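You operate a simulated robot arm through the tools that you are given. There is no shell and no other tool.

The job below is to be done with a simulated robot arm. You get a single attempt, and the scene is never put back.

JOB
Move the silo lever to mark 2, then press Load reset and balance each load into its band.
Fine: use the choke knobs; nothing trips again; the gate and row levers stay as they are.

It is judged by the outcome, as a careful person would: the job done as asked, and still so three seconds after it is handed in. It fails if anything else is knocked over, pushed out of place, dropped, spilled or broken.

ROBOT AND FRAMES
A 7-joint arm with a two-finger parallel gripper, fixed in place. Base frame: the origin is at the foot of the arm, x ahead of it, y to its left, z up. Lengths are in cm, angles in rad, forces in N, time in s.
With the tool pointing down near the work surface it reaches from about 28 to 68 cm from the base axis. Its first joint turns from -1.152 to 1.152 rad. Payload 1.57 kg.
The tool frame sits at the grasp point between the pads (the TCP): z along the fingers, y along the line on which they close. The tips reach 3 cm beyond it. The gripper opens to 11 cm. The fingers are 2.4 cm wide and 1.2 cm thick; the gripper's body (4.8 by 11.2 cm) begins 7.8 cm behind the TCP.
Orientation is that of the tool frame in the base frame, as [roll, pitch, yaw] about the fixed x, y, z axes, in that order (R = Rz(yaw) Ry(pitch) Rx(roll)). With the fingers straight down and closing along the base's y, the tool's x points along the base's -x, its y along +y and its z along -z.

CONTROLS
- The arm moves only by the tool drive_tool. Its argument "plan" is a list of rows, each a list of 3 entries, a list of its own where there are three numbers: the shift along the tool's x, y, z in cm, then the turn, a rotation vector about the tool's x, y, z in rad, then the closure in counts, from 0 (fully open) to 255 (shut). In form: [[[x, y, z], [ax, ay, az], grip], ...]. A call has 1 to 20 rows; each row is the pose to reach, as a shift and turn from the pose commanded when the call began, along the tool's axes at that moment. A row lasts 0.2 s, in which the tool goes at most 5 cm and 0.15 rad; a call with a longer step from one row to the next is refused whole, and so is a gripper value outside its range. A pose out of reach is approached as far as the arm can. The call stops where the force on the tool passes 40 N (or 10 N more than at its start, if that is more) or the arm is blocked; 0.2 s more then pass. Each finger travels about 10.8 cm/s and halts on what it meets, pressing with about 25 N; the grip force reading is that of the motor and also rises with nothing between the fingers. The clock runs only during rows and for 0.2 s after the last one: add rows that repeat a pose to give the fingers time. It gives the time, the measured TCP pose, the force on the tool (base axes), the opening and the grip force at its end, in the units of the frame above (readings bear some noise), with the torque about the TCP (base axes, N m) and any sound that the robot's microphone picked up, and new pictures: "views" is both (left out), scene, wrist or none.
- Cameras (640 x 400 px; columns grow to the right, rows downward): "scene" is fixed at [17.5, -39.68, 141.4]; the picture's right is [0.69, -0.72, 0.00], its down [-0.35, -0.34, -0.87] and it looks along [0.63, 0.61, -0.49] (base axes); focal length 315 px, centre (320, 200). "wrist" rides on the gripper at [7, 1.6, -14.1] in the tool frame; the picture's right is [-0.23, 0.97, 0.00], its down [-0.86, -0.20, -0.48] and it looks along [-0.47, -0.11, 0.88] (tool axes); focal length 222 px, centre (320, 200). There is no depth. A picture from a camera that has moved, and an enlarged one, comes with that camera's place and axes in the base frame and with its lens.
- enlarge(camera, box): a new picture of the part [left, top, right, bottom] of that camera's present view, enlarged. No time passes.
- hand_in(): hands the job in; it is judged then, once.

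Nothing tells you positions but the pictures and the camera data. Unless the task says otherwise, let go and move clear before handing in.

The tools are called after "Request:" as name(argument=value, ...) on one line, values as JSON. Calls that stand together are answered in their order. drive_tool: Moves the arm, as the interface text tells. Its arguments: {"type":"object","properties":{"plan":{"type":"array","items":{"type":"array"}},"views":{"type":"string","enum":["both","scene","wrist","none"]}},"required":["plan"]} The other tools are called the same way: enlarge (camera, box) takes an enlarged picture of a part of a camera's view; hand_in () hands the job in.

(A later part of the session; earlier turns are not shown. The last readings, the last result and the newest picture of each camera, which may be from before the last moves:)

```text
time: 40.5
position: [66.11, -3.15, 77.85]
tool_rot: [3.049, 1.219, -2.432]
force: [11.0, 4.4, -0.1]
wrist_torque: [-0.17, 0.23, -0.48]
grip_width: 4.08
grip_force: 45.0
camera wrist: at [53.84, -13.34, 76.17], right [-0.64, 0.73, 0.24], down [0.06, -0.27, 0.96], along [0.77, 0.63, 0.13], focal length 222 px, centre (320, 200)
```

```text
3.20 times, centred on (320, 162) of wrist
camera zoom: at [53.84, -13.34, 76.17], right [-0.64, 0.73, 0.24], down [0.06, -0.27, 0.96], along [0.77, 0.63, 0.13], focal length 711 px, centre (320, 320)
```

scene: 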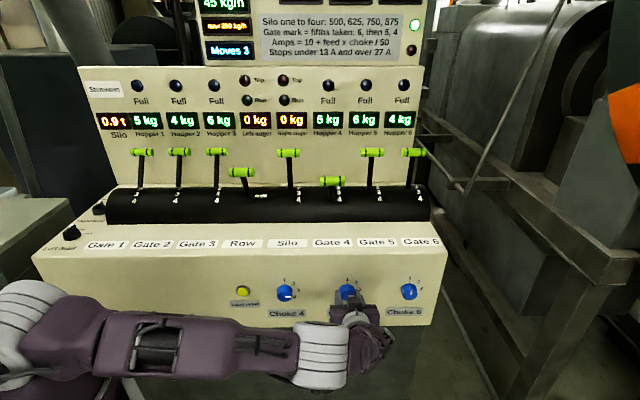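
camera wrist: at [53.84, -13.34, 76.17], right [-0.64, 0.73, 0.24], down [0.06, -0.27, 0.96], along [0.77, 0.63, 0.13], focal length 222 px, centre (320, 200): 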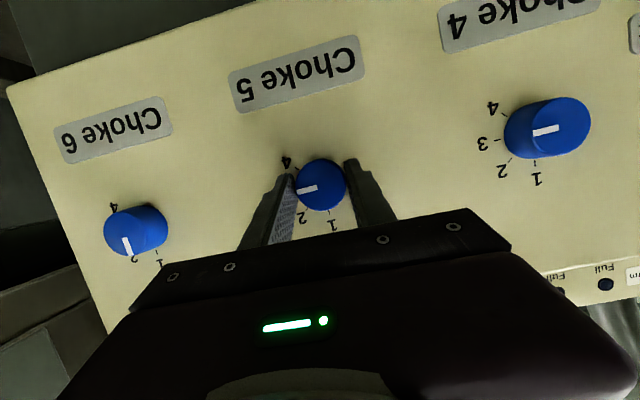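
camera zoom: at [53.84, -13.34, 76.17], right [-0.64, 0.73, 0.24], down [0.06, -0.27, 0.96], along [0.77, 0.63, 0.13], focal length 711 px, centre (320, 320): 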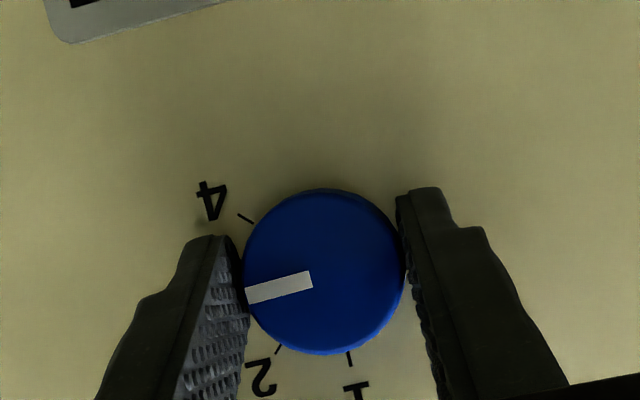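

Choke 5 has moved one mark to 3 without slipping. I'll continue another 0.39 rad and watch for reach problems.

Request:
drive_tool(plan=[[[0.005, 0.078, 0.002], [0.0449, 0.0013, -0.1219], 255], [[0.019, 0.154, 0.007], [0.0897, 0.0026, -0.2439], 255], [[0.042, 0.228, 0.016], [0.1346, 0.0039, -0.3658], 255]], views="both")

Request:
enlarge(camera="wrist", box=[220, 100, 420, 225])

```text
time: 41.3
position: [66.0, -3.15, 77.92]
tool_rot: [-2.318, 1.07, -1.586]
force: [7.9, -5.8, 6.0]
wrist_torque: [0.67, -0.72, -0.34]
grip_width: 4.07
grip_force: 44.7
camera wrist: at [54.23, -13.76, 75.71], right [-0.65, 0.75, -0.14], down [-0.22, 0.0, 0.98], along [0.73, 0.67, 0.16], focal length 222 px, centre (320, 200)
```

scene: 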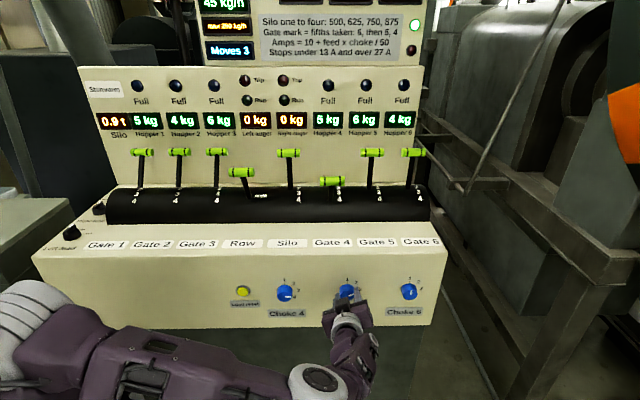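
wrist: 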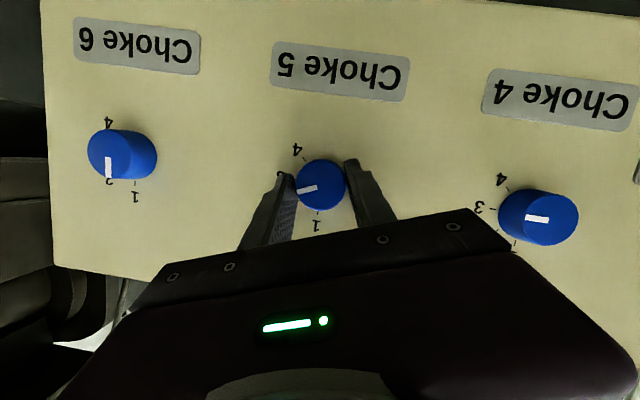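

```text
3.20 times, centred on (320, 162) of wrist
camera zoom: at [54.23, -13.76, 75.71], right [-0.65, 0.75, -0.14], down [-0.22, 0.0, 0.98], along [0.73, 0.67, 0.16], focal length 711 px, centre (320, 320)
```

zoom: 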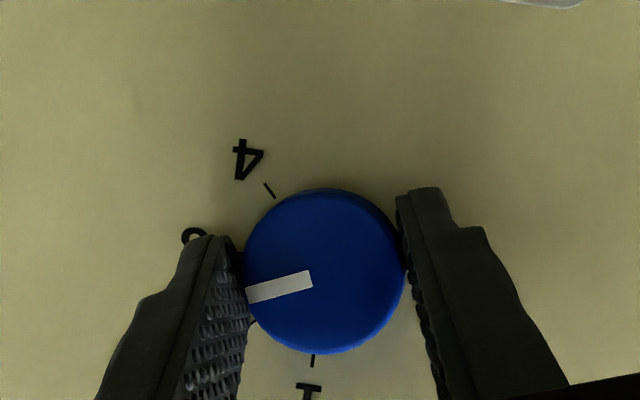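

Still in reach and no slip; the pointer is about halfway between 3 and 2. I'll continue another 0.4 rad.

Request:
drive_tool(plan=[[[0.005, 0.078, 0.002], [0.0449, 0.0013, -0.1219], 255], [[0.019, 0.154, 0.007], [0.0897, 0.0026, -0.2439], 255], [[0.043, 0.232, 0.016], [0.138, 0.004, -0.3752], 255], [[0.043, 0.232, 0.016], [0.138, 0.004, -0.3752], 255]], views="both")

Request:
enlarge(camera="wrist", box=[220, 100, 420, 225])

```text
time: 42.3
position: [65.82, -3.09, 77.86]
tool_rot: [-1.928, 0.746, -1.276]
force: [16.6, -18.1, 12.1]
wrist_torque: [0.01, -0.16, -1.25]
grip_width: 4.1
grip_force: 45.2
camera wrist: at [54.68, -14.22, 75.5], right [-0.55, 0.65, -0.52], down [-0.47, 0.26, 0.84], along [0.68, 0.71, 0.17], focal length 222 px, centre (320, 200)
```

scene: 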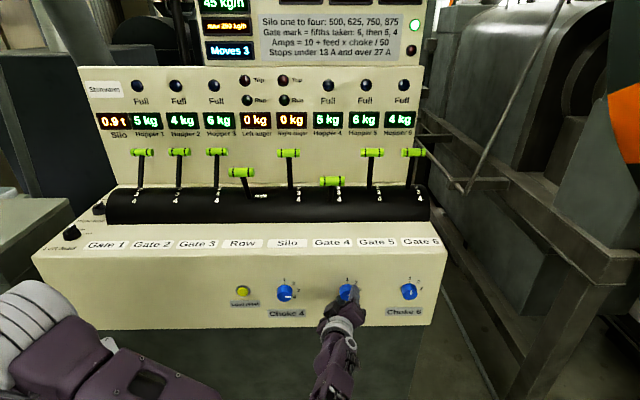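
wrist: 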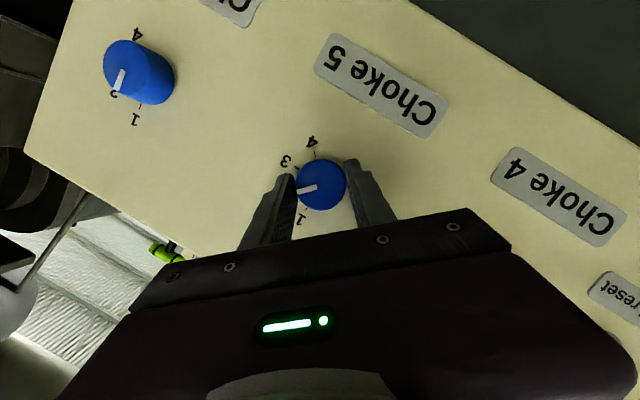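

```text
3.20 times, centred on (320, 162) of wrist
camera zoom: at [54.68, -14.22, 75.5], right [-0.55, 0.65, -0.52], down [-0.47, 0.26, 0.84], along [0.68, 0.71, 0.17], focal length 711 px, centre (320, 320)
```

zoom: 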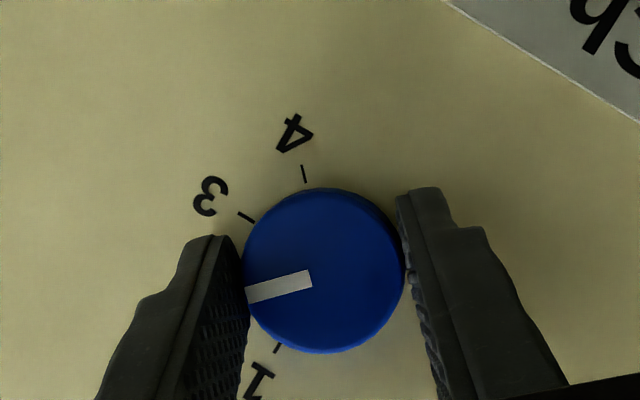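

The pointer is on mark 2 with no slip. I'll release and back straight off.

Request:
drive_tool(plan=[[[0, 0, 0], [0, 0, 0], 100], [[0, 0, 0], [0, 0, 0], 100], [[0, 0, -3], [0, 0, 0], 100], [[0, 0, -6], [0, 0, 0], 100], [[0, 0, -9], [0, 0, 0], 100]], views="both")

Request:
enlarge(camera="wrist", box=[220, 100, 420, 225])

Request:
enlarge(camera="scene", box=[265, 270, 435, 320])

```text
time: 43.5
position: [65.93, -6.54, 78.71]
tool_rot: [-1.932, 0.747, -1.272]
force: [0.0, -0.6, 0.6]
wrist_torque: [-0.02, 0.04, 0.05]
grip_width: 6.71
grip_force: 0.0
out of reach, approached as far as the arm can: row 3, 4, 5
camera wrist: at [54.73, -17.75, 76.38], right [-0.56, 0.65, -0.51], down [-0.47, 0.26, 0.84], along [0.68, 0.71, 0.17], focal length 222 px, centre (320, 200)
```

scene: 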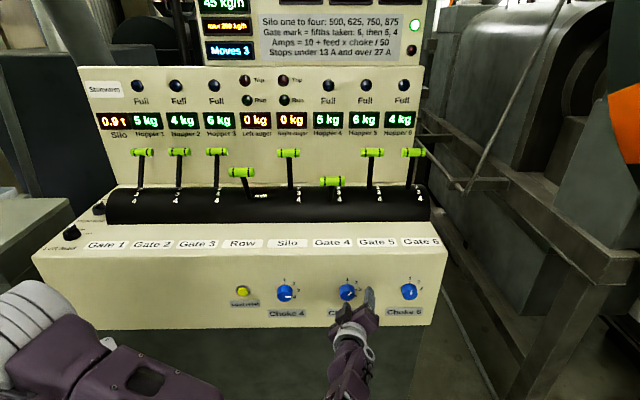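
wrist: 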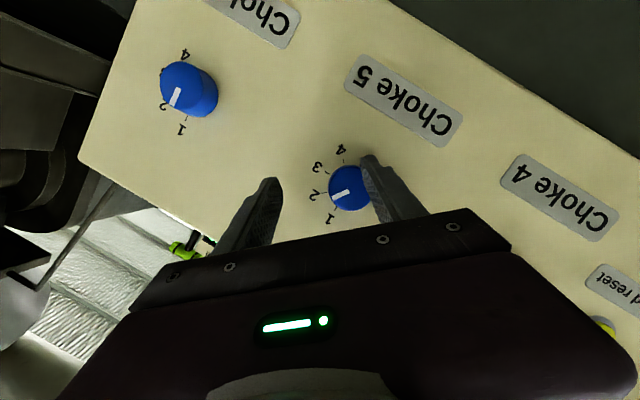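

```text
3.20 times, centred on (320, 162) of wrist
camera zoom: at [54.73, -17.75, 76.38], right [-0.56, 0.65, -0.51], down [-0.47, 0.26, 0.84], along [0.68, 0.71, 0.17], focal length 711 px, centre (320, 320)
```

zoom: 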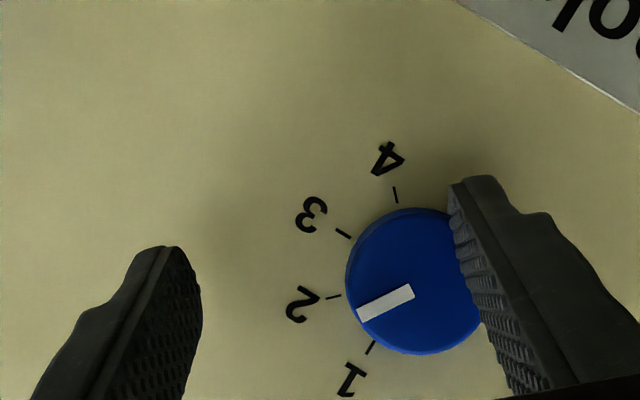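

```text
3.76 times, centred on (350, 295) of scene
camera zoom: at [17.5, -39.67, 141.4], right [0.69, -0.72, 0.0], down [-0.35, -0.34, -0.87], along [0.63, 0.61, -0.49], focal length 1184 px, centre (207, -158)
```

zoom: 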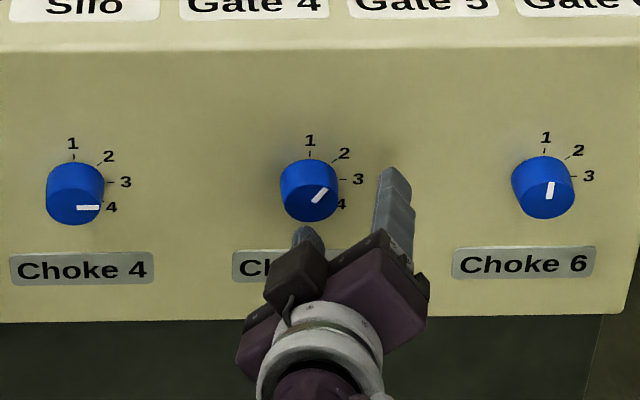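

Chokes 4 and 5 read 3 and 2 in the scene view. The retreat hit a reach limit and the hand drifted a little to the right, with no contact force. I'll ease away from the panel and further right toward choke 6.

Request:
drive_tool(plan=[[[0.67, -0.354, -0.822], [0, 0, 0], 100], [[1.783, -1.64, -1.488], [0, 0, 0], 100], [[3.87, -4.015, -1.806], [0, 0, 0], 100], [[6.19, -7.19, -0.98], [0, 0, 0], 100]], views="both")

Request:
enlarge(camera="scene", box=[265, 270, 435, 320])

Request:
enlarge(camera="wrist", box=[220, 100, 420, 225])

```text
time: 44.5
position: [69.97, -15.06, 79.72]
tool_rot: [-1.931, 0.75, -1.272]
force: [-0.2, -0.2, -0.2]
wrist_torque: [0.0, -0.01, 0.01]
grip_width: 6.68
grip_force: 0.1
out of reach, approached as far as the arm can: row 1
camera wrist: at [58.75, -26.34, 77.36], right [-0.56, 0.65, -0.51], down [-0.47, 0.26, 0.84], along [0.68, 0.71, 0.17], focal length 222 px, centre (320, 200)
```

scene: 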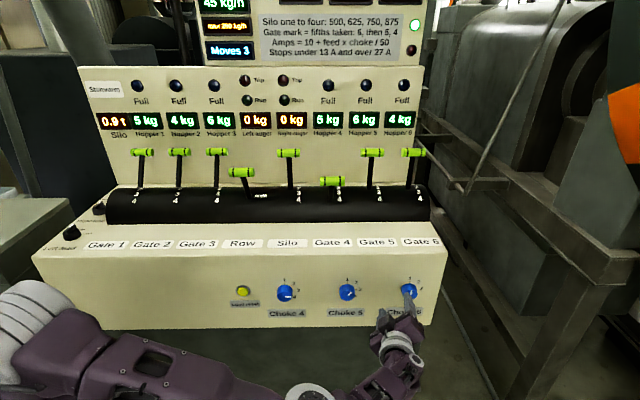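
wrist: 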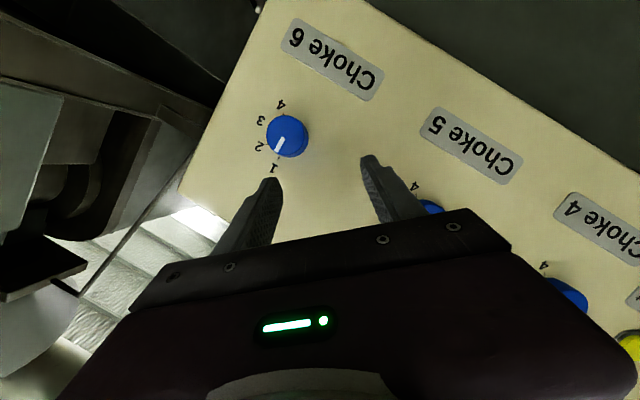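

```text
3.76 times, centred on (350, 295) of scene
camera zoom: at [17.5, -39.67, 141.4], right [0.69, -0.72, 0.0], down [-0.35, -0.34, -0.87], along [0.63, 0.61, -0.49], focal length 1184 px, centre (207, -158)
```

zoom: 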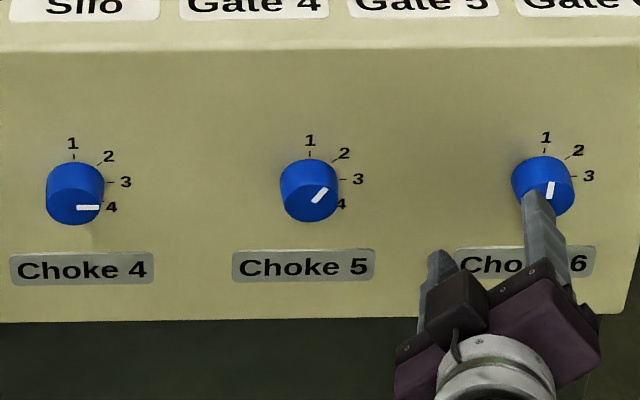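

```text
3.20 times, centred on (320, 162) of wrist
camera zoom: at [58.75, -26.34, 77.36], right [-0.56, 0.65, -0.51], down [-0.47, 0.26, 0.84], along [0.68, 0.71, 0.17], focal length 711 px, centre (320, 320)
```

zoom: 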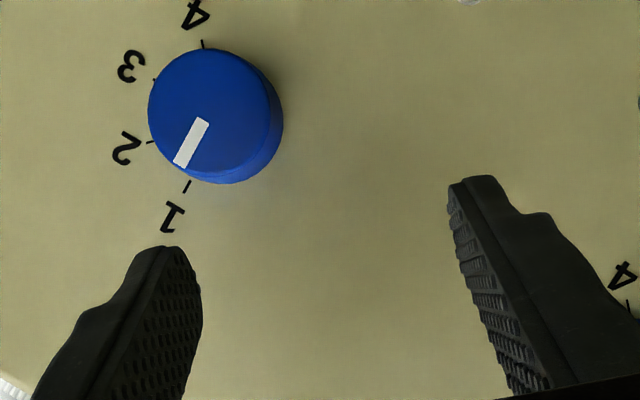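

The commanded pose follows the measured one, and choke 5's pointer still points at 2. Now I'll centre on choke 6.

Request:
drive_tool(plan=[[[1.38, -1.29, 0.47], [0, 0, 0], 100], [[2.76, -2.58, 0.94], [0, 0, 0], 100], [[2.76, -2.58, 0.94], [0, 0, 0], 100]], views="wrist")

Request:
enlarge(camera="wrist", box=[220, 100, 420, 225])

```text
time: 45.3
position: [72.62, -17.98, 79.25]
tool_rot: [-1.932, 0.75, -1.272]
force: [-0.2, 0.4, -0.4]
wrist_torque: [0.0, 0.0, -0.01]
grip_width: 6.68
grip_force: 0.0
camera wrist: at [61.52, -29.14, 76.96], right [-0.56, 0.65, -0.51], down [-0.47, 0.26, 0.84], along [0.68, 0.71, 0.17], focal length 222 px, centre (320, 200)
```

wrist: 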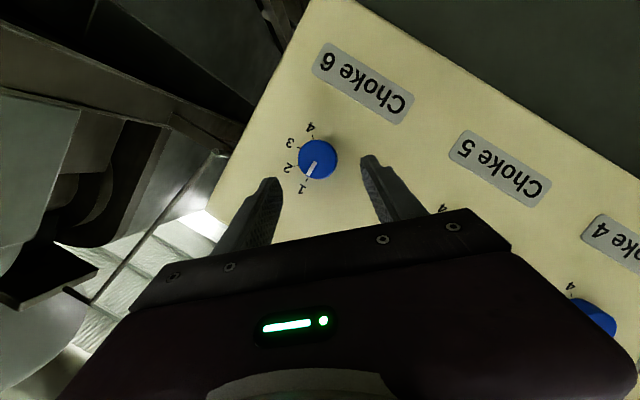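

```text
3.20 times, centred on (320, 162) of wrist
camera zoom: at [61.52, -29.14, 76.96], right [-0.56, 0.65, -0.51], down [-0.47, 0.26, 0.84], along [0.68, 0.71, 0.17], focal length 711 px, centre (320, 320)
```

zoom: 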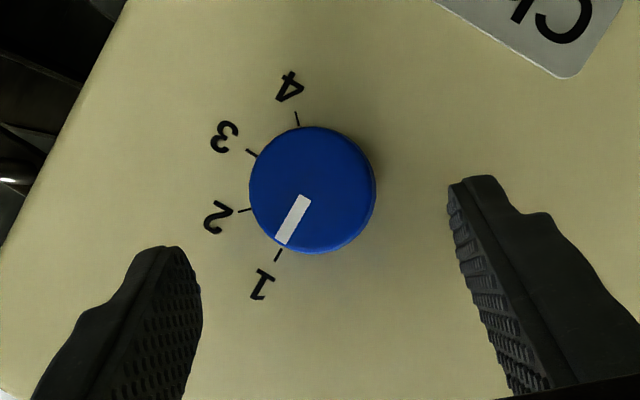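

Choke 6 is nearly centred with its pointer on 1. I'll advance with a small sideways correction and grip it.

Request:
drive_tool(plan=[[[0, -0.25, 2], [0, 0, 0], 100], [[0, -0.25, 4], [0, 0, 0], 100], [[0, -0.25, 5.3], [0, 0, 0], 100], [[0, -0.25, 6.05], [0, 0, 0], 100], [[0, -0.25, 6.05], [0, 0, 0], 160], [[0, -0.25, 6.05], [0, 0, 0], 255], [[0, -0.25, 6.05], [0, 0, 0], 255], [[0, -0.25, 6.05], [0, 0, 0], 255]], views="both")

Request:
enlarge(camera="wrist", box=[220, 100, 420, 225])

```text
time: 46.8
position: [75.91, -15.09, 79.27]
tool_rot: [-1.917, 0.745, -1.276]
force: [-14.0, -4.3, 5.0]
wrist_torque: [0.15, -0.06, 0.14]
grip_width: 3.66
grip_force: 43.7
out of reach, approached as far as the arm can: row 1, 2, 3, 4, 5, 6, 7
stopped in row 7: the force on the tool passed its limit at 42 N (the readings are from after the stop); the commanded pose is now the measured one
camera wrist: at [64.69, -26.15, 76.77], right [-0.54, 0.66, -0.52], down [-0.48, 0.26, 0.84], along [0.69, 0.7, 0.17], focal length 222 px, centre (320, 200)
```

scene: 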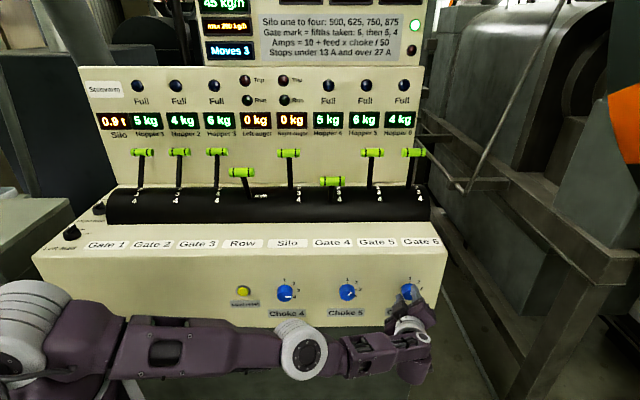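
wrist: 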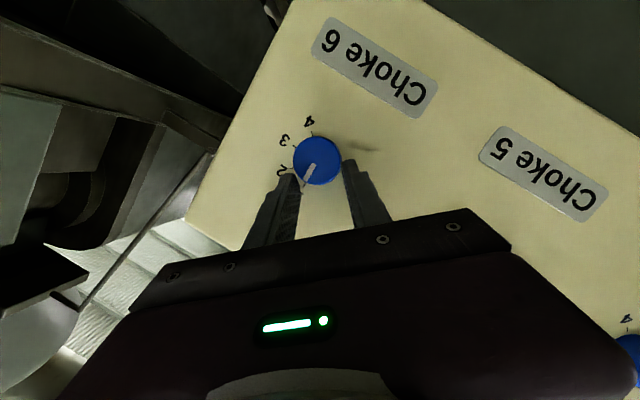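

```text
3.20 times, centred on (320, 162) of wrist
camera zoom: at [64.69, -26.15, 76.77], right [-0.54, 0.66, -0.52], down [-0.48, 0.26, 0.84], along [0.69, 0.7, 0.17], focal length 711 px, centre (320, 320)
```

zoom: 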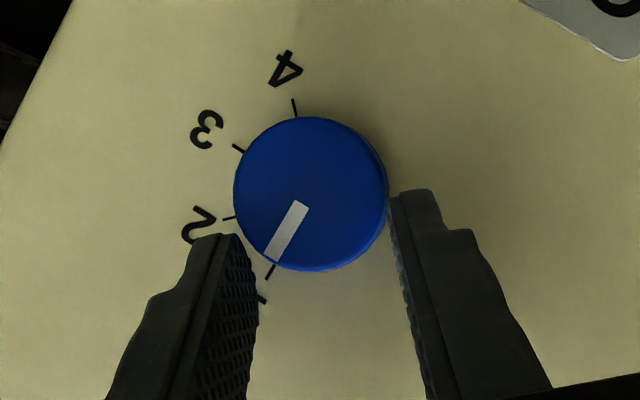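

Choke 6 is at the edge of the arm's reach in this pose: the fingers only caught the knob's rim, and its pointer is still on 1. I'll open, back off, and re-approach with the hand swung to the left and tilted more, which brings the wrist closer to the base.

Request:
drive_tool(plan=[[[0, 0, 0], [0, 0, 0], 100], [[0, 0, 0], [0, 0, 0], 100], [[0, 0, -2], [0, 0, 0], 100], [[0, 0, -4], [0, 0, 0], 100], [[0, 0, -6], [0, 0, 0], 100]], views="both")

Request:
enlarge(camera="wrist", box=[220, 100, 420, 225])

```text
time: 48.0
position: [75.26, -15.36, 79.51]
tool_rot: [-1.918, 0.744, -1.275]
force: [0.1, 0.1, -0.4]
wrist_torque: [0.01, 0.0, 0.02]
grip_width: 6.66
grip_force: 0.1
out of reach, approached as far as the arm can: row 3, 4, 5
camera wrist: at [63.94, -26.57, 77.01], right [-0.54, 0.66, -0.52], down [-0.48, 0.26, 0.84], along [0.69, 0.7, 0.17], focal length 222 px, centre (320, 200)
```

scene: 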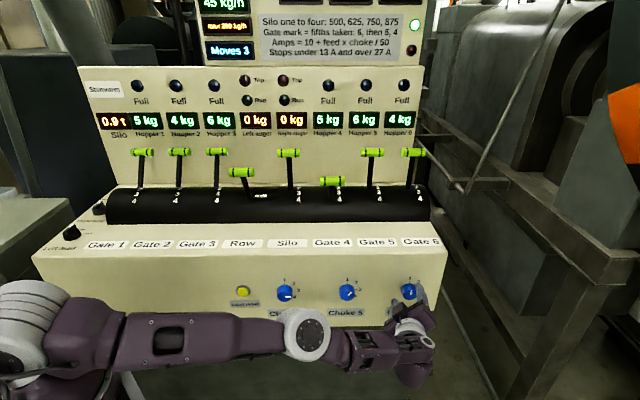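
wrist: 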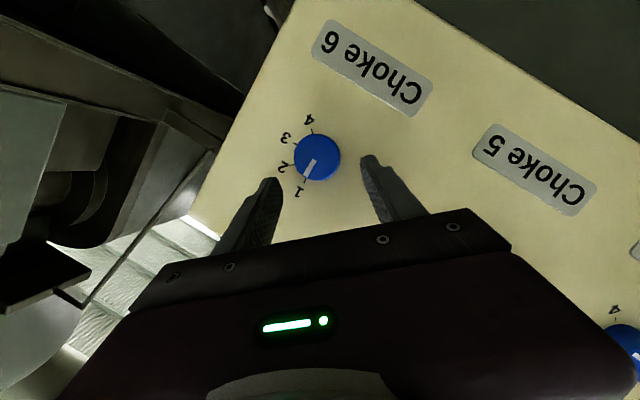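

```text
3.20 times, centred on (320, 162) of wrist
camera zoom: at [63.94, -26.57, 77.01], right [-0.54, 0.66, -0.52], down [-0.48, 0.26, 0.84], along [0.69, 0.7, 0.17], focal length 711 px, centre (320, 320)
```

zoom: 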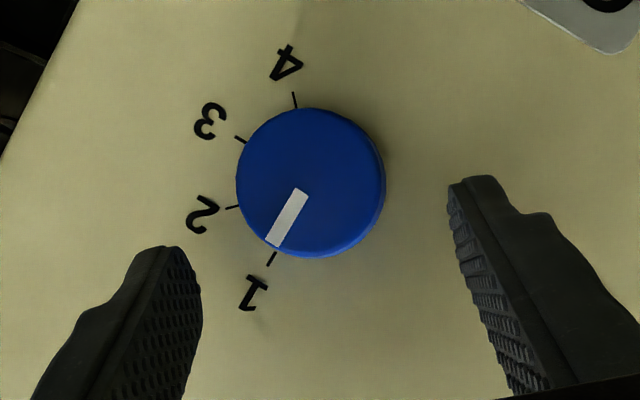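

The arm is stuck near a joint limit with the hand rolled this way, and even retreating is limited. I'll roll back toward upright while easing away from the panel.

Request:
drive_tool(plan=[[[0.63, -0.58, -1.22], [-0.0424, -0.001, 0.115], 100], [[1.25, -1.16, -2.44], [-0.0848, -0.0021, 0.23], 100], [[1.67, -1.55, -3.25], [-0.1273, -0.0032, 0.345], 100], [[2.09, -1.94, -4.06], [-0.1697, -0.0042, 0.46], 100], [[2.09, -1.94, -4.06], [-0.2121, -0.0053, 0.575], 100], [[2.09, -1.94, -4.06], [-0.2545, -0.0063, 0.69], 100], [[2.09, -1.94, -4.06], [-0.2545, -0.0063, 0.69], 100]], views="both")

Request:
enlarge(camera="wrist", box=[220, 100, 420, 225])

```text
time: 49.6
position: [71.03, -15.9, 81.4]
tool_rot: [-3.065, 1.224, -2.285]
force: [-0.3, 0.1, -0.5]
wrist_torque: [0.01, 0.0, 0.0]
grip_width: 6.71
grip_force: 0.1
out of reach, approached as far as the arm can: row 2, 3, 4, 5, 6, 7
camera wrist: at [58.69, -25.87, 79.59], right [-0.64, 0.75, 0.19], down [0.01, -0.24, 0.97], along [0.77, 0.62, 0.14], focal length 222 px, centre (320, 200)
```

scene: 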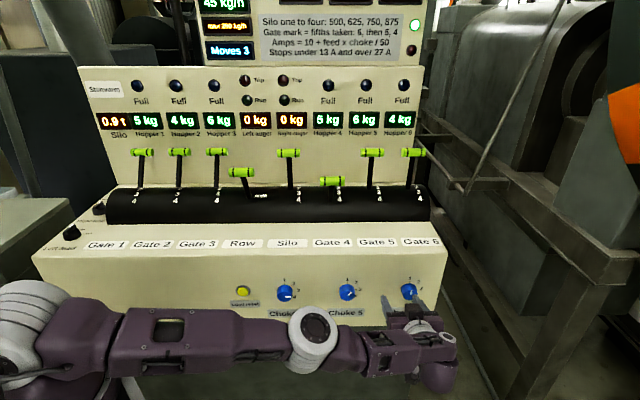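
wrist: 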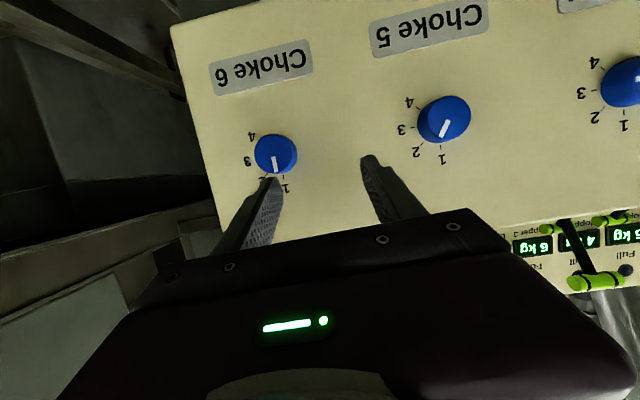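

```text
3.20 times, centred on (320, 162) of wrist
camera zoom: at [58.69, -25.87, 79.59], right [-0.64, 0.75, 0.19], down [0.01, -0.24, 0.97], along [0.77, 0.62, 0.14], focal length 711 px, centre (320, 320)
```

zoom: 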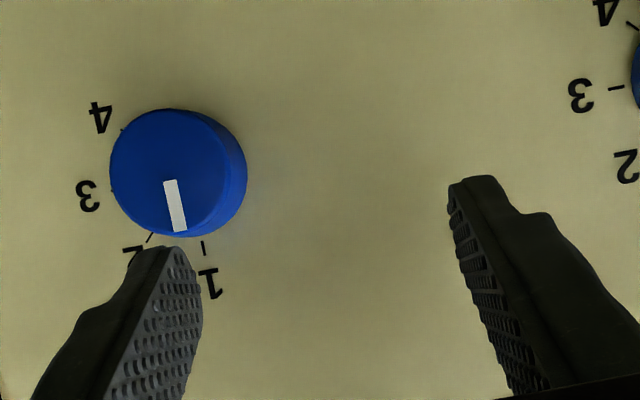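

Working through the geometry, choke 6 is only reachable with the hand up and to the left, tilted about 45°. I'll first back away a little and increase the tilt to 45°.

Request:
drive_tool(plan=[[[0.01, 0.87, -0.53], [0, 0.11, 0], 100], [[0.02, 1.74, -1.06], [0, 0.22, 0], 100], [[0.02, 2.61, -1.59], [0, 0.33, 0], 100], [[0.03, 3.48, -2.12], [0, 0.44, 0], 100], [[0.03, 3.48, -2.12], [0, 0.44, 0], 100]], views="none")

```text
time: 50.8
position: [67.07, -14.99, 82.18]
tool_rot: [-3.103, 0.784, -2.33]
force: [-0.1, 0.6, 0.0]
wrist_torque: [0.01, -0.01, -0.05]
grip_width: 6.69
grip_force: 0.2
out of reach, approached as far as the arm can: row 1
```

Request:
drive_tool(plan=[[[0.08, -0.13, 0.47], [0.0946, 0, -0.0943], 100], [[0.17, -0.26, 0.94], [0.1892, 0, -0.1886], 100], [[0.25, -0.39, 1.41], [0.2838, 0, -0.2829], 100], [[0.34, -0.52, 1.88], [0.3784, 0, -0.3772], 100], [[0.42, -0.65, 2.35], [0.473, 0, -0.4715], 100], [[0.51, -0.78, 2.83], [0.5676, 0, -0.5658], 100]], views="both")

```text
time: 52.2
position: [68.9, -14.19, 80.05]
tool_rot: [-2.142, 0.495, -1.72]
force: [0.2, 0.5, 0.2]
wrist_torque: [0.02, 0.0, -0.01]
grip_width: 6.69
grip_force: 0.0
camera wrist: at [54.75, -21.34, 82.16], right [-0.43, 0.66, -0.61], down [-0.21, 0.59, 0.78], along [0.88, 0.47, -0.12], focal length 222 px, centre (320, 200)
```

scene: 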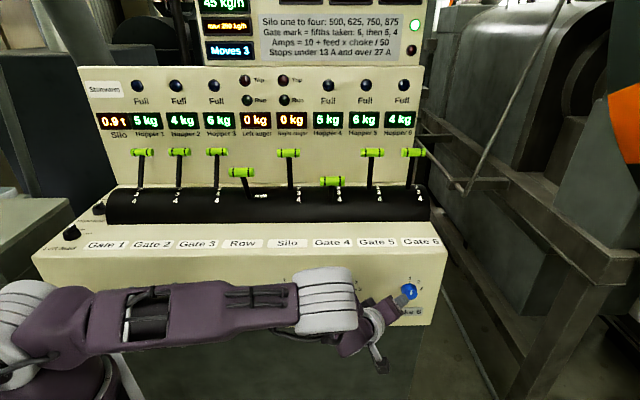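
wrist: 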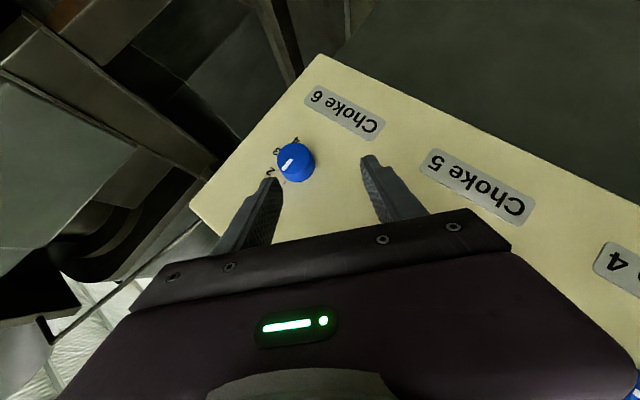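

This works so far, with no reach warning. I'll roll further so the hand comes in from the left of choke 6.

Request:
drive_tool(plan=[[[0.09, 0.08, 0.61], [0.0874, 0, -0.0872], 100], [[0.17, 0.16, 1.22], [0.1747, 0, -0.1743], 100], [[0.26, 0.24, 1.84], [0.2621, 0, -0.2615], 100], [[0.34, 0.32, 2.45], [0.3494, 0, -0.3486], 100], [[0.425, 0.394, 3.06], [0.4368, 0, -0.4358], 100], [[0.425, 0.394, 3.06], [0.4368, 0, -0.4358], 100]], views="both")

Request:
enlarge(camera="wrist", box=[220, 100, 420, 225])

```text
time: 53.6
position: [71.34, -14.1, 78.0]
tool_rot: [-1.657, 0.087, -1.577]
force: [-0.2, 1.0, -0.3]
wrist_torque: [0.03, 0.01, 0.0]
grip_width: 6.66
grip_force: 0.1
camera wrist: at [56.86, -20.92, 76.9], right [-0.08, 0.31, -0.95], down [-0.46, 0.83, 0.31], along [0.89, 0.46, 0.07], focal length 222 px, centre (320, 200)
```

scene: 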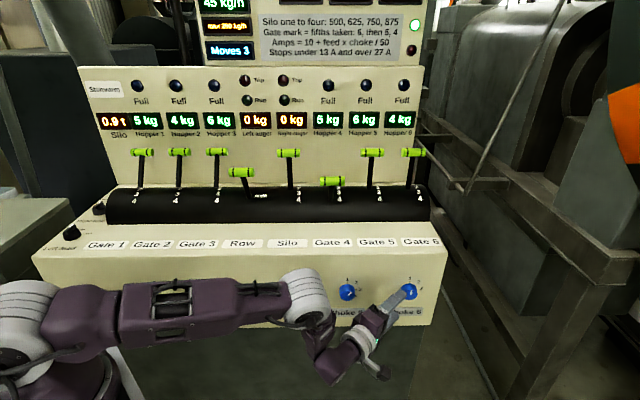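
wrist: 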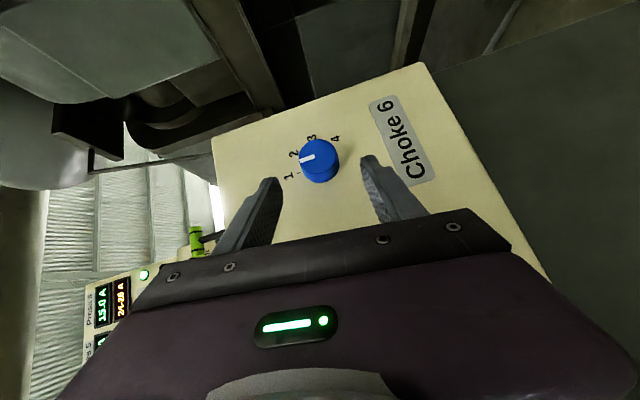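

```text
3.20 times, centred on (320, 162) of wrist
camera zoom: at [56.86, -20.92, 76.9], right [-0.08, 0.31, -0.95], down [-0.46, 0.83, 0.31], along [0.89, 0.46, 0.07], focal length 711 px, centre (320, 320)
```

zoom: 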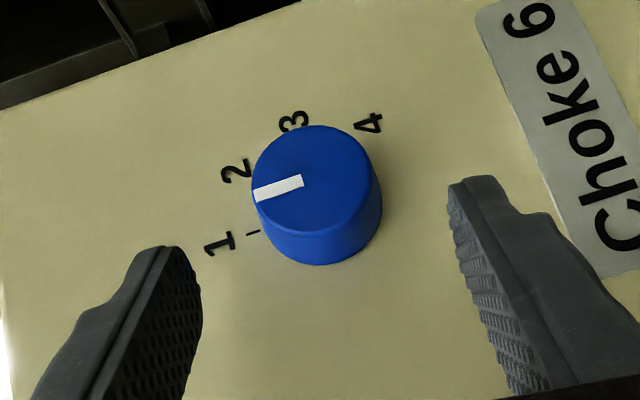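

Press 6's load and band are now visible at the left edge of the wrist view. I'll enlarge them.

Request:
enlarge(camera="wrist", box=[70, 250, 190, 360])

```text
3.64 times, centred on (130, 305) of wrist
camera zoom: at [56.86, -20.92, 76.9], right [-0.08, 0.31, -0.95], down [-0.46, 0.83, 0.31], along [0.89, 0.46, 0.07], focal length 808 px, centre (1011, -182)
```

zoom: 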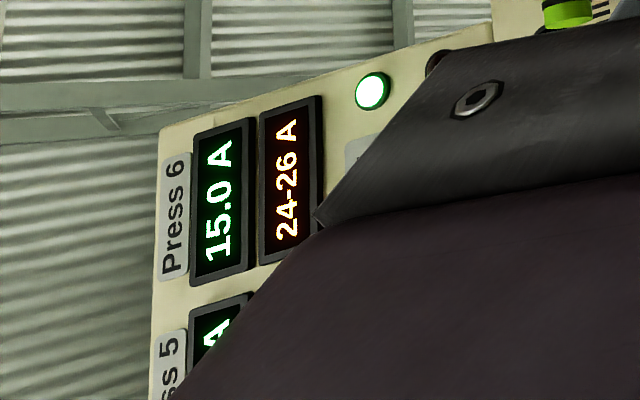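

Press 6 reads 15.0 A with band 24–26 A, which confirms choke 6 needs mark 3 (25 A). I'll advance diagonally onto the knob and grip it.

Request:
drive_tool(plan=[[[-0.1, -0.25, 2], [0, 0, 0], 100], [[-0.1, -0.25, 4], [0, 0, 0], 100], [[-0.1, -0.25, 5.3], [0, 0, 0], 100], [[-0.1, -0.25, 6.0], [0, 0, 0], 100], [[-0.1, -0.25, 6.0], [0, 0, 0], 100]], views="both")

Request:
enlarge(camera="wrist", box=[220, 100, 420, 225])

```text
time: 54.8
position: [77.36, -13.97, 77.78]
tool_rot: [-1.659, 0.088, -1.577]
force: [-0.4, -0.4, 0.5]
wrist_torque: [0.03, -0.01, 0.03]
grip_width: 6.71
grip_force: 0.1
camera wrist: at [62.92, -20.81, 76.69], right [-0.08, 0.31, -0.95], down [-0.46, 0.83, 0.32], along [0.89, 0.46, 0.07], focal length 222 px, centre (320, 200)
```

scene: 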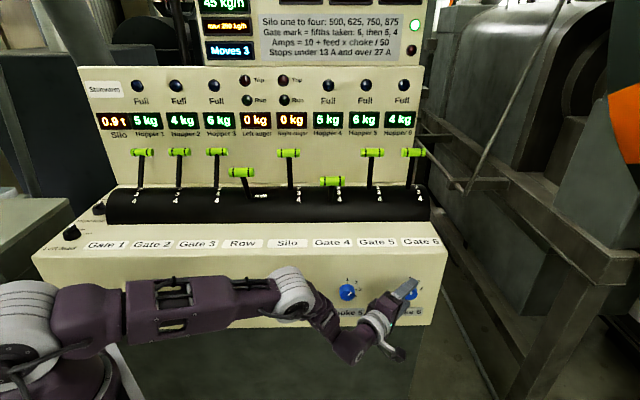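
wrist: 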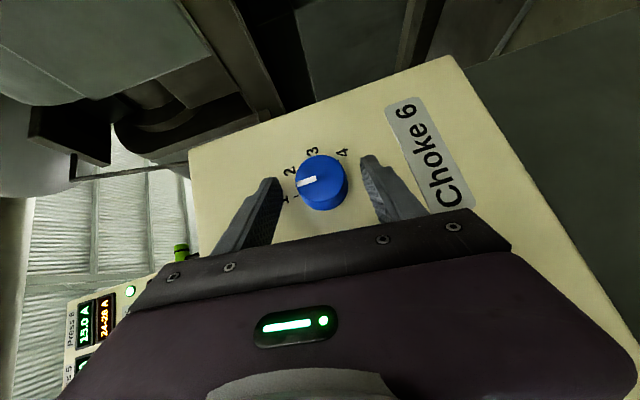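

```text
3.20 times, centred on (320, 162) of wrist
camera zoom: at [62.92, -20.81, 76.69], right [-0.08, 0.31, -0.95], down [-0.46, 0.83, 0.32], along [0.89, 0.46, 0.07], focal length 711 px, centre (320, 320)
```

zoom: 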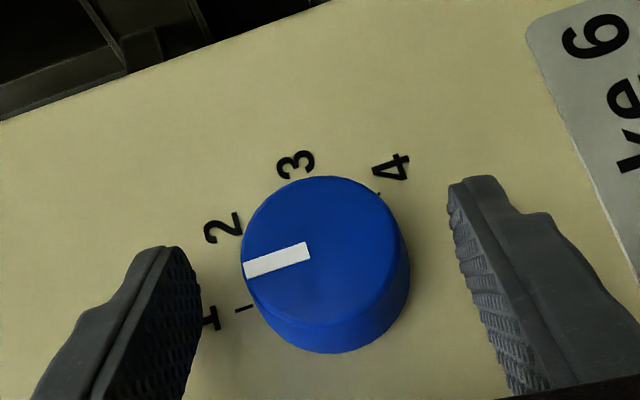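

In reach this time, with the knob squarely between the fingers. Closing.

Request:
drive_tool(plan=[[[0, 0, 0], [0, 0, 0], 150], [[0, 0, 0], [0, 0, 0], 255], [[0, 0, 0], [0, 0, 0], 255], [[0, 0, 0], [0, 0, 0], 255]], views="wrist")

Request:
enlarge(camera="wrist", box=[220, 100, 420, 225])

```text
time: 55.8
position: [77.25, -13.87, 77.69]
tool_rot: [-1.661, 0.088, -1.577]
force: [2.2, 0.0, -6.2]
wrist_torque: [0.03, 0.08, -0.03]
grip_width: 4.09
grip_force: 44.0
camera wrist: at [62.9, -20.8, 76.64], right [-0.09, 0.31, -0.95], down [-0.45, 0.83, 0.32], along [0.89, 0.46, 0.07], focal length 222 px, centre (320, 200)
```

wrist: 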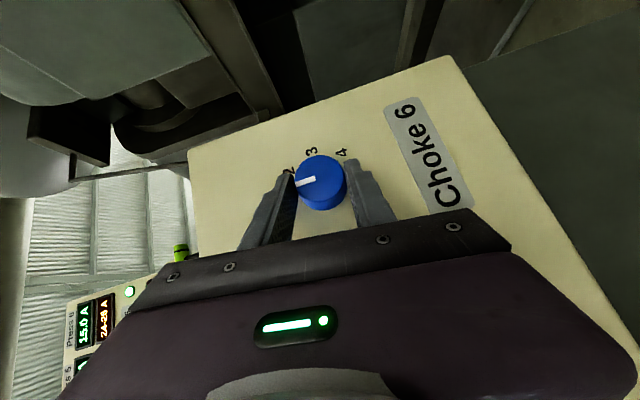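

```text
3.20 times, centred on (320, 162) of wrist
camera zoom: at [62.9, -20.8, 76.64], right [-0.09, 0.31, -0.95], down [-0.45, 0.83, 0.32], along [0.89, 0.46, 0.07], focal length 711 px, centre (320, 320)
```

zoom: 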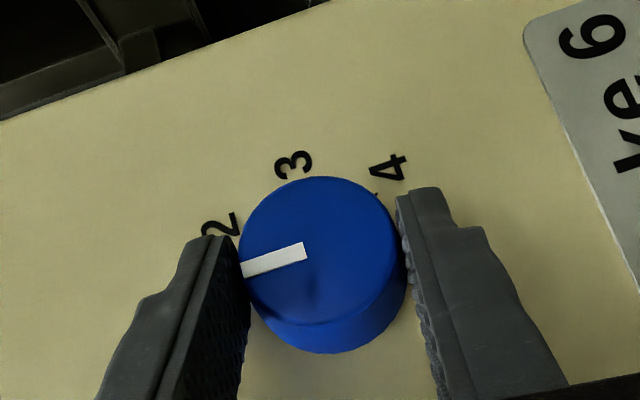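

Good grip with little side load. I'll turn clockwise 0.39 rad about the knob axis and check.

Request:
drive_tool(plan=[[[0.008, -0.182, 0.008], [-0.0921, 0, 0.0917], 255], [[0.033, -0.36, 0.033], [-0.1843, 0, 0.1834], 255], [[0.074, -0.532, 0.075], [-0.2764, 0, 0.2751], 255]], views="both")

Request:
enlarge(camera="wrist", box=[220, 100, 420, 225])

```text
time: 56.6
position: [77.34, -14.07, 78.23]
tool_rot: [-1.951, 0.355, -1.64]
force: [-4.0, -2.8, -0.7]
wrist_torque: [0.06, -0.07, 0.49]
grip_width: 4.08
grip_force: 44.6
camera wrist: at [63.03, -20.95, 79.26], right [-0.32, 0.55, -0.77], down [-0.32, 0.7, 0.64], along [0.89, 0.45, -0.05], focal length 222 px, centre (320, 200)
```

scene: 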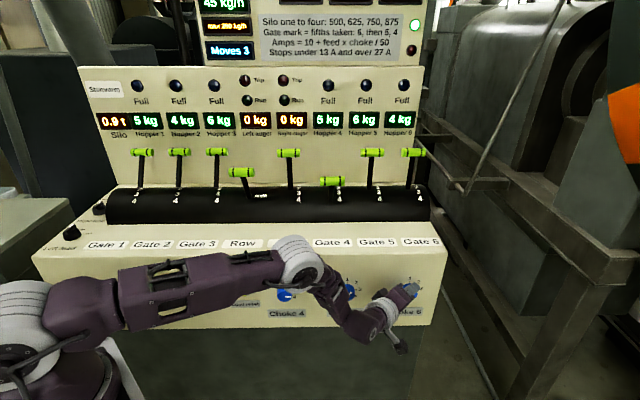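
wrist: 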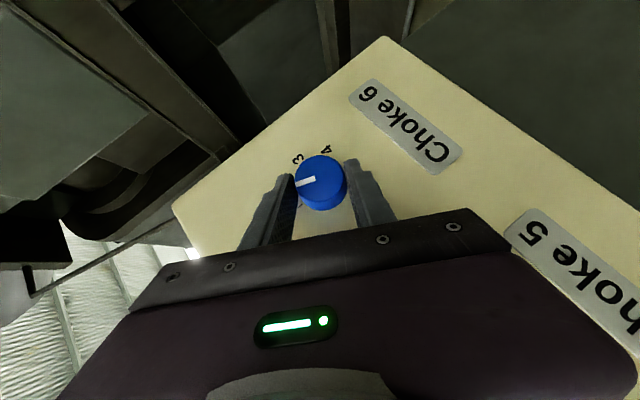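

```text
3.20 times, centred on (320, 162) of wrist
camera zoom: at [63.03, -20.95, 79.26], right [-0.32, 0.55, -0.77], down [-0.32, 0.7, 0.64], along [0.89, 0.45, -0.05], focal length 711 px, centre (320, 320)
```

zoom: 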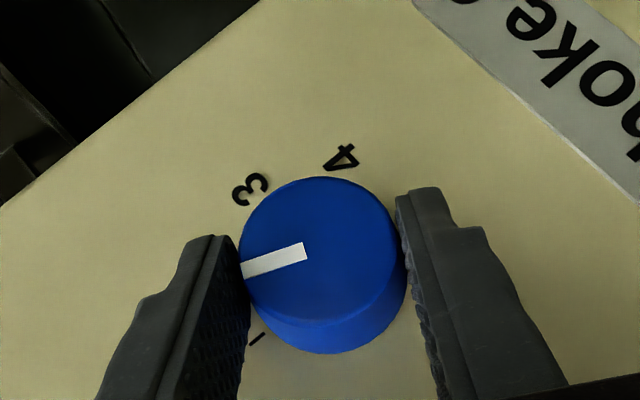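

No slip and still in reach. Continuing another 0.39 rad.

Request:
drive_tool(plan=[[[0.008, -0.182, 0.008], [-0.0921, 0, 0.0917], 255], [[0.033, -0.36, 0.033], [-0.1843, 0, 0.1834], 255], [[0.074, -0.532, 0.075], [-0.2764, 0, 0.2751], 255]], views="both")

Request:
enlarge(camera="wrist", box=[220, 100, 420, 225])

```text
time: 57.4
position: [77.7, -14.36, 78.68]
tool_rot: [-2.303, 0.589, -1.805]
force: [-0.4, -6.5, 4.4]
wrist_torque: [0.68, -0.79, 0.51]
grip_width: 4.09
grip_force: 45.5
camera wrist: at [63.85, -21.82, 81.59], right [-0.5, 0.73, -0.48], down [-0.11, 0.49, 0.86], along [0.86, 0.48, -0.16], focal length 222 px, centre (320, 200)
```

scene: 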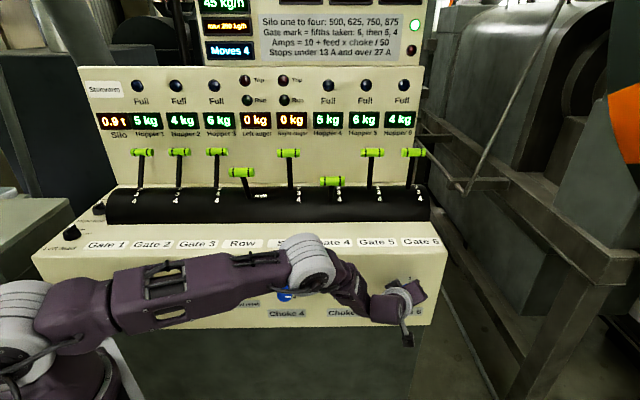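
wrist: 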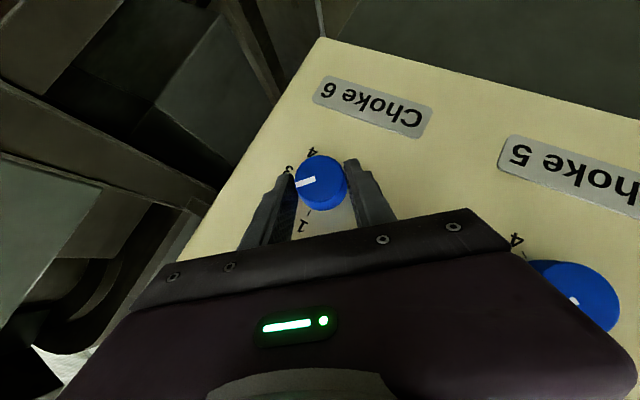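

```text
3.20 times, centred on (320, 162) of wrist
camera zoom: at [63.85, -21.82, 81.59], right [-0.5, 0.73, -0.48], down [-0.11, 0.49, 0.86], along [0.86, 0.48, -0.16], focal length 711 px, centre (320, 320)
```

zoom: 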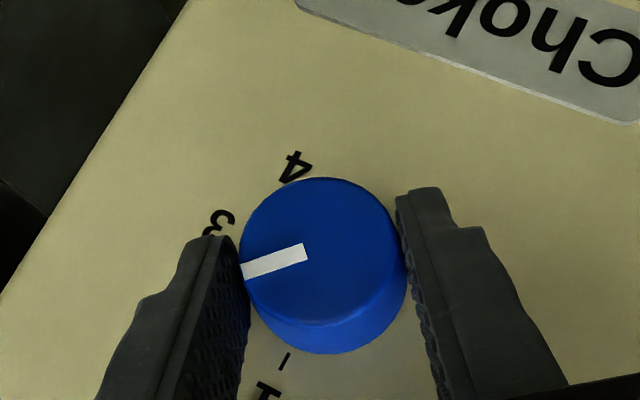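

Moves reads 4 and the pointer is at about 2. I'll release, back off, roll back to the left, and take a second grip for the last mark.

Request:
drive_tool(plan=[[[0, 0, 0], [0, 0, 0], 100], [[0, 0, 0], [0, 0, 0], 100], [[0, 0, -2], [0, 0, 0], 100], [[0, 0, -4], [0, 0, 0], 100], [[0, 0, -6], [0, 0, 0], 100], [[0.19, 0.69, -5.81], [0.0921, 0, -0.0918], 100], [[0.37, 1.38, -5.61], [0.1842, 0, -0.1836], 100], [[0.56, 2.07, -5.42], [0.2763, 0, -0.2754], 100], [[0.74, 2.76, -5.23], [0.3684, 0, -0.3672], 100], [[0.93, 3.45, -5.04], [0.4605, 0, -0.459], 100], [[1.113, 4.134, -4.842], [0.5526, 0, -0.5508], 100], [[1.113, 4.134, -4.842], [0.5526, 0, -0.5508], 100]], views="both")

Request:
enlarge(camera="wrist", box=[220, 100, 420, 225])

Request:
enlarge(camera="wrist", box=[60, 240, 190, 370])

```text
time: 60.0
position: [71.15, -13.8, 78.21]
tool_rot: [-1.658, 0.085, -1.574]
force: [-0.6, 0.2, -0.1]
wrist_torque: [-0.02, -0.01, 0.03]
grip_width: 6.69
grip_force: 0.0
camera wrist: at [56.75, -20.68, 77.09], right [-0.08, 0.31, -0.95], down [-0.46, 0.83, 0.31], along [0.89, 0.46, 0.07], focal length 222 px, centre (320, 200)
```

scene: 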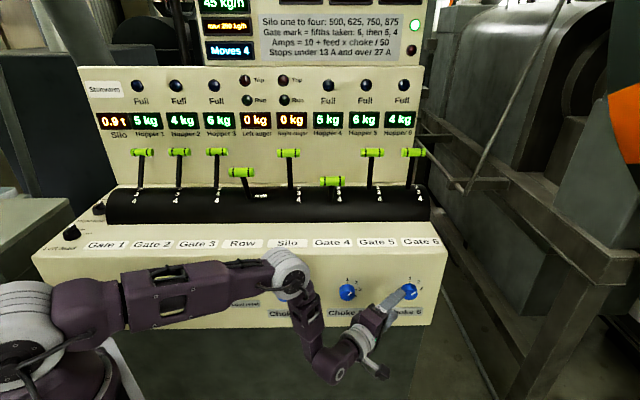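
wrist: 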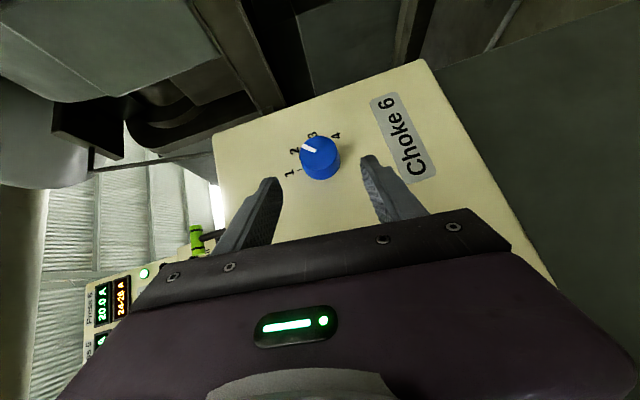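

```text
3.20 times, centred on (320, 162) of wrist
camera zoom: at [56.75, -20.68, 77.09], right [-0.08, 0.31, -0.95], down [-0.46, 0.83, 0.31], along [0.89, 0.46, 0.07], focal length 711 px, centre (320, 320)
```

zoom: 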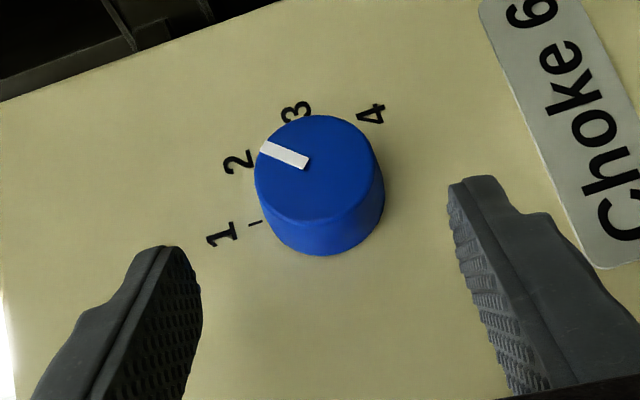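

```text
3.08 times, centred on (125, 305) of wrist
camera zoom: at [56.75, -20.68, 77.09], right [-0.08, 0.31, -0.95], down [-0.46, 0.83, 0.31], along [0.89, 0.46, 0.07], focal length 684 px, centre (920, -123)
```

zoom: 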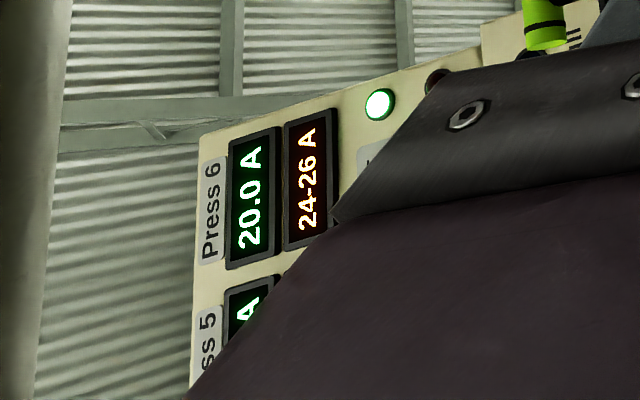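

Press 6 now reads 20.0 A (choke mark 2), as predicted. I'll advance and grip again for the final 45°.

Request:
drive_tool(plan=[[[0.15, -0.06, 2], [0, 0, 0], 100], [[0.15, -0.06, 4], [0, 0, 0], 100], [[0.15, -0.06, 5.4], [0, 0, 0], 100], [[0.15, -0.06, 6.15], [0, 0, 0], 100], [[0.15, -0.06, 6.15], [0, 0, 0], 150], [[0.15, -0.06, 6.15], [0, 0, 0], 255], [[0.15, -0.06, 6.15], [0, 0, 0], 255], [[0.15, -0.06, 6.15], [0, 0, 0], 255]], views="wrist")

Request:
enlarge(camera="wrist", box=[220, 100, 420, 225])

```text
time: 61.8
position: [77.33, -14.03, 77.74]
tool_rot: [-1.66, 0.088, -1.574]
force: [3.1, -0.3, -1.4]
wrist_torque: [0.14, -0.12, -0.17]
grip_width: 4.11
grip_force: 44.9
camera wrist: at [63.01, -20.78, 76.62], right [-0.09, 0.31, -0.95], down [-0.46, 0.83, 0.31], along [0.89, 0.46, 0.07], focal length 222 px, centre (320, 200)
```

wrist: 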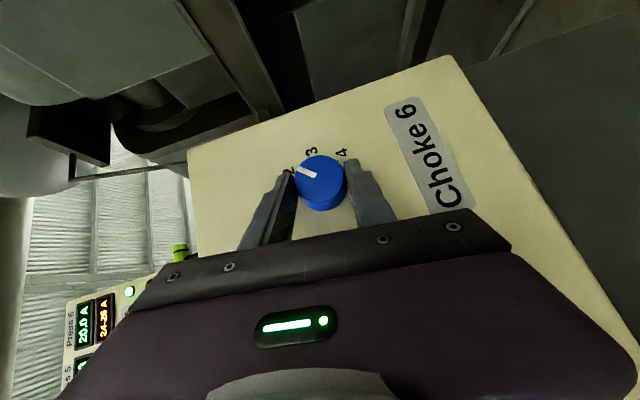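

```text
3.20 times, centred on (320, 162) of wrist
camera zoom: at [63.01, -20.78, 76.62], right [-0.09, 0.31, -0.95], down [-0.46, 0.83, 0.31], along [0.89, 0.46, 0.07], focal length 711 px, centre (320, 320)
```

zoom: 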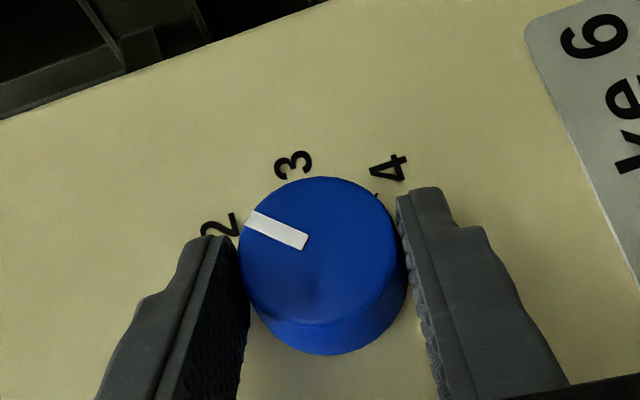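

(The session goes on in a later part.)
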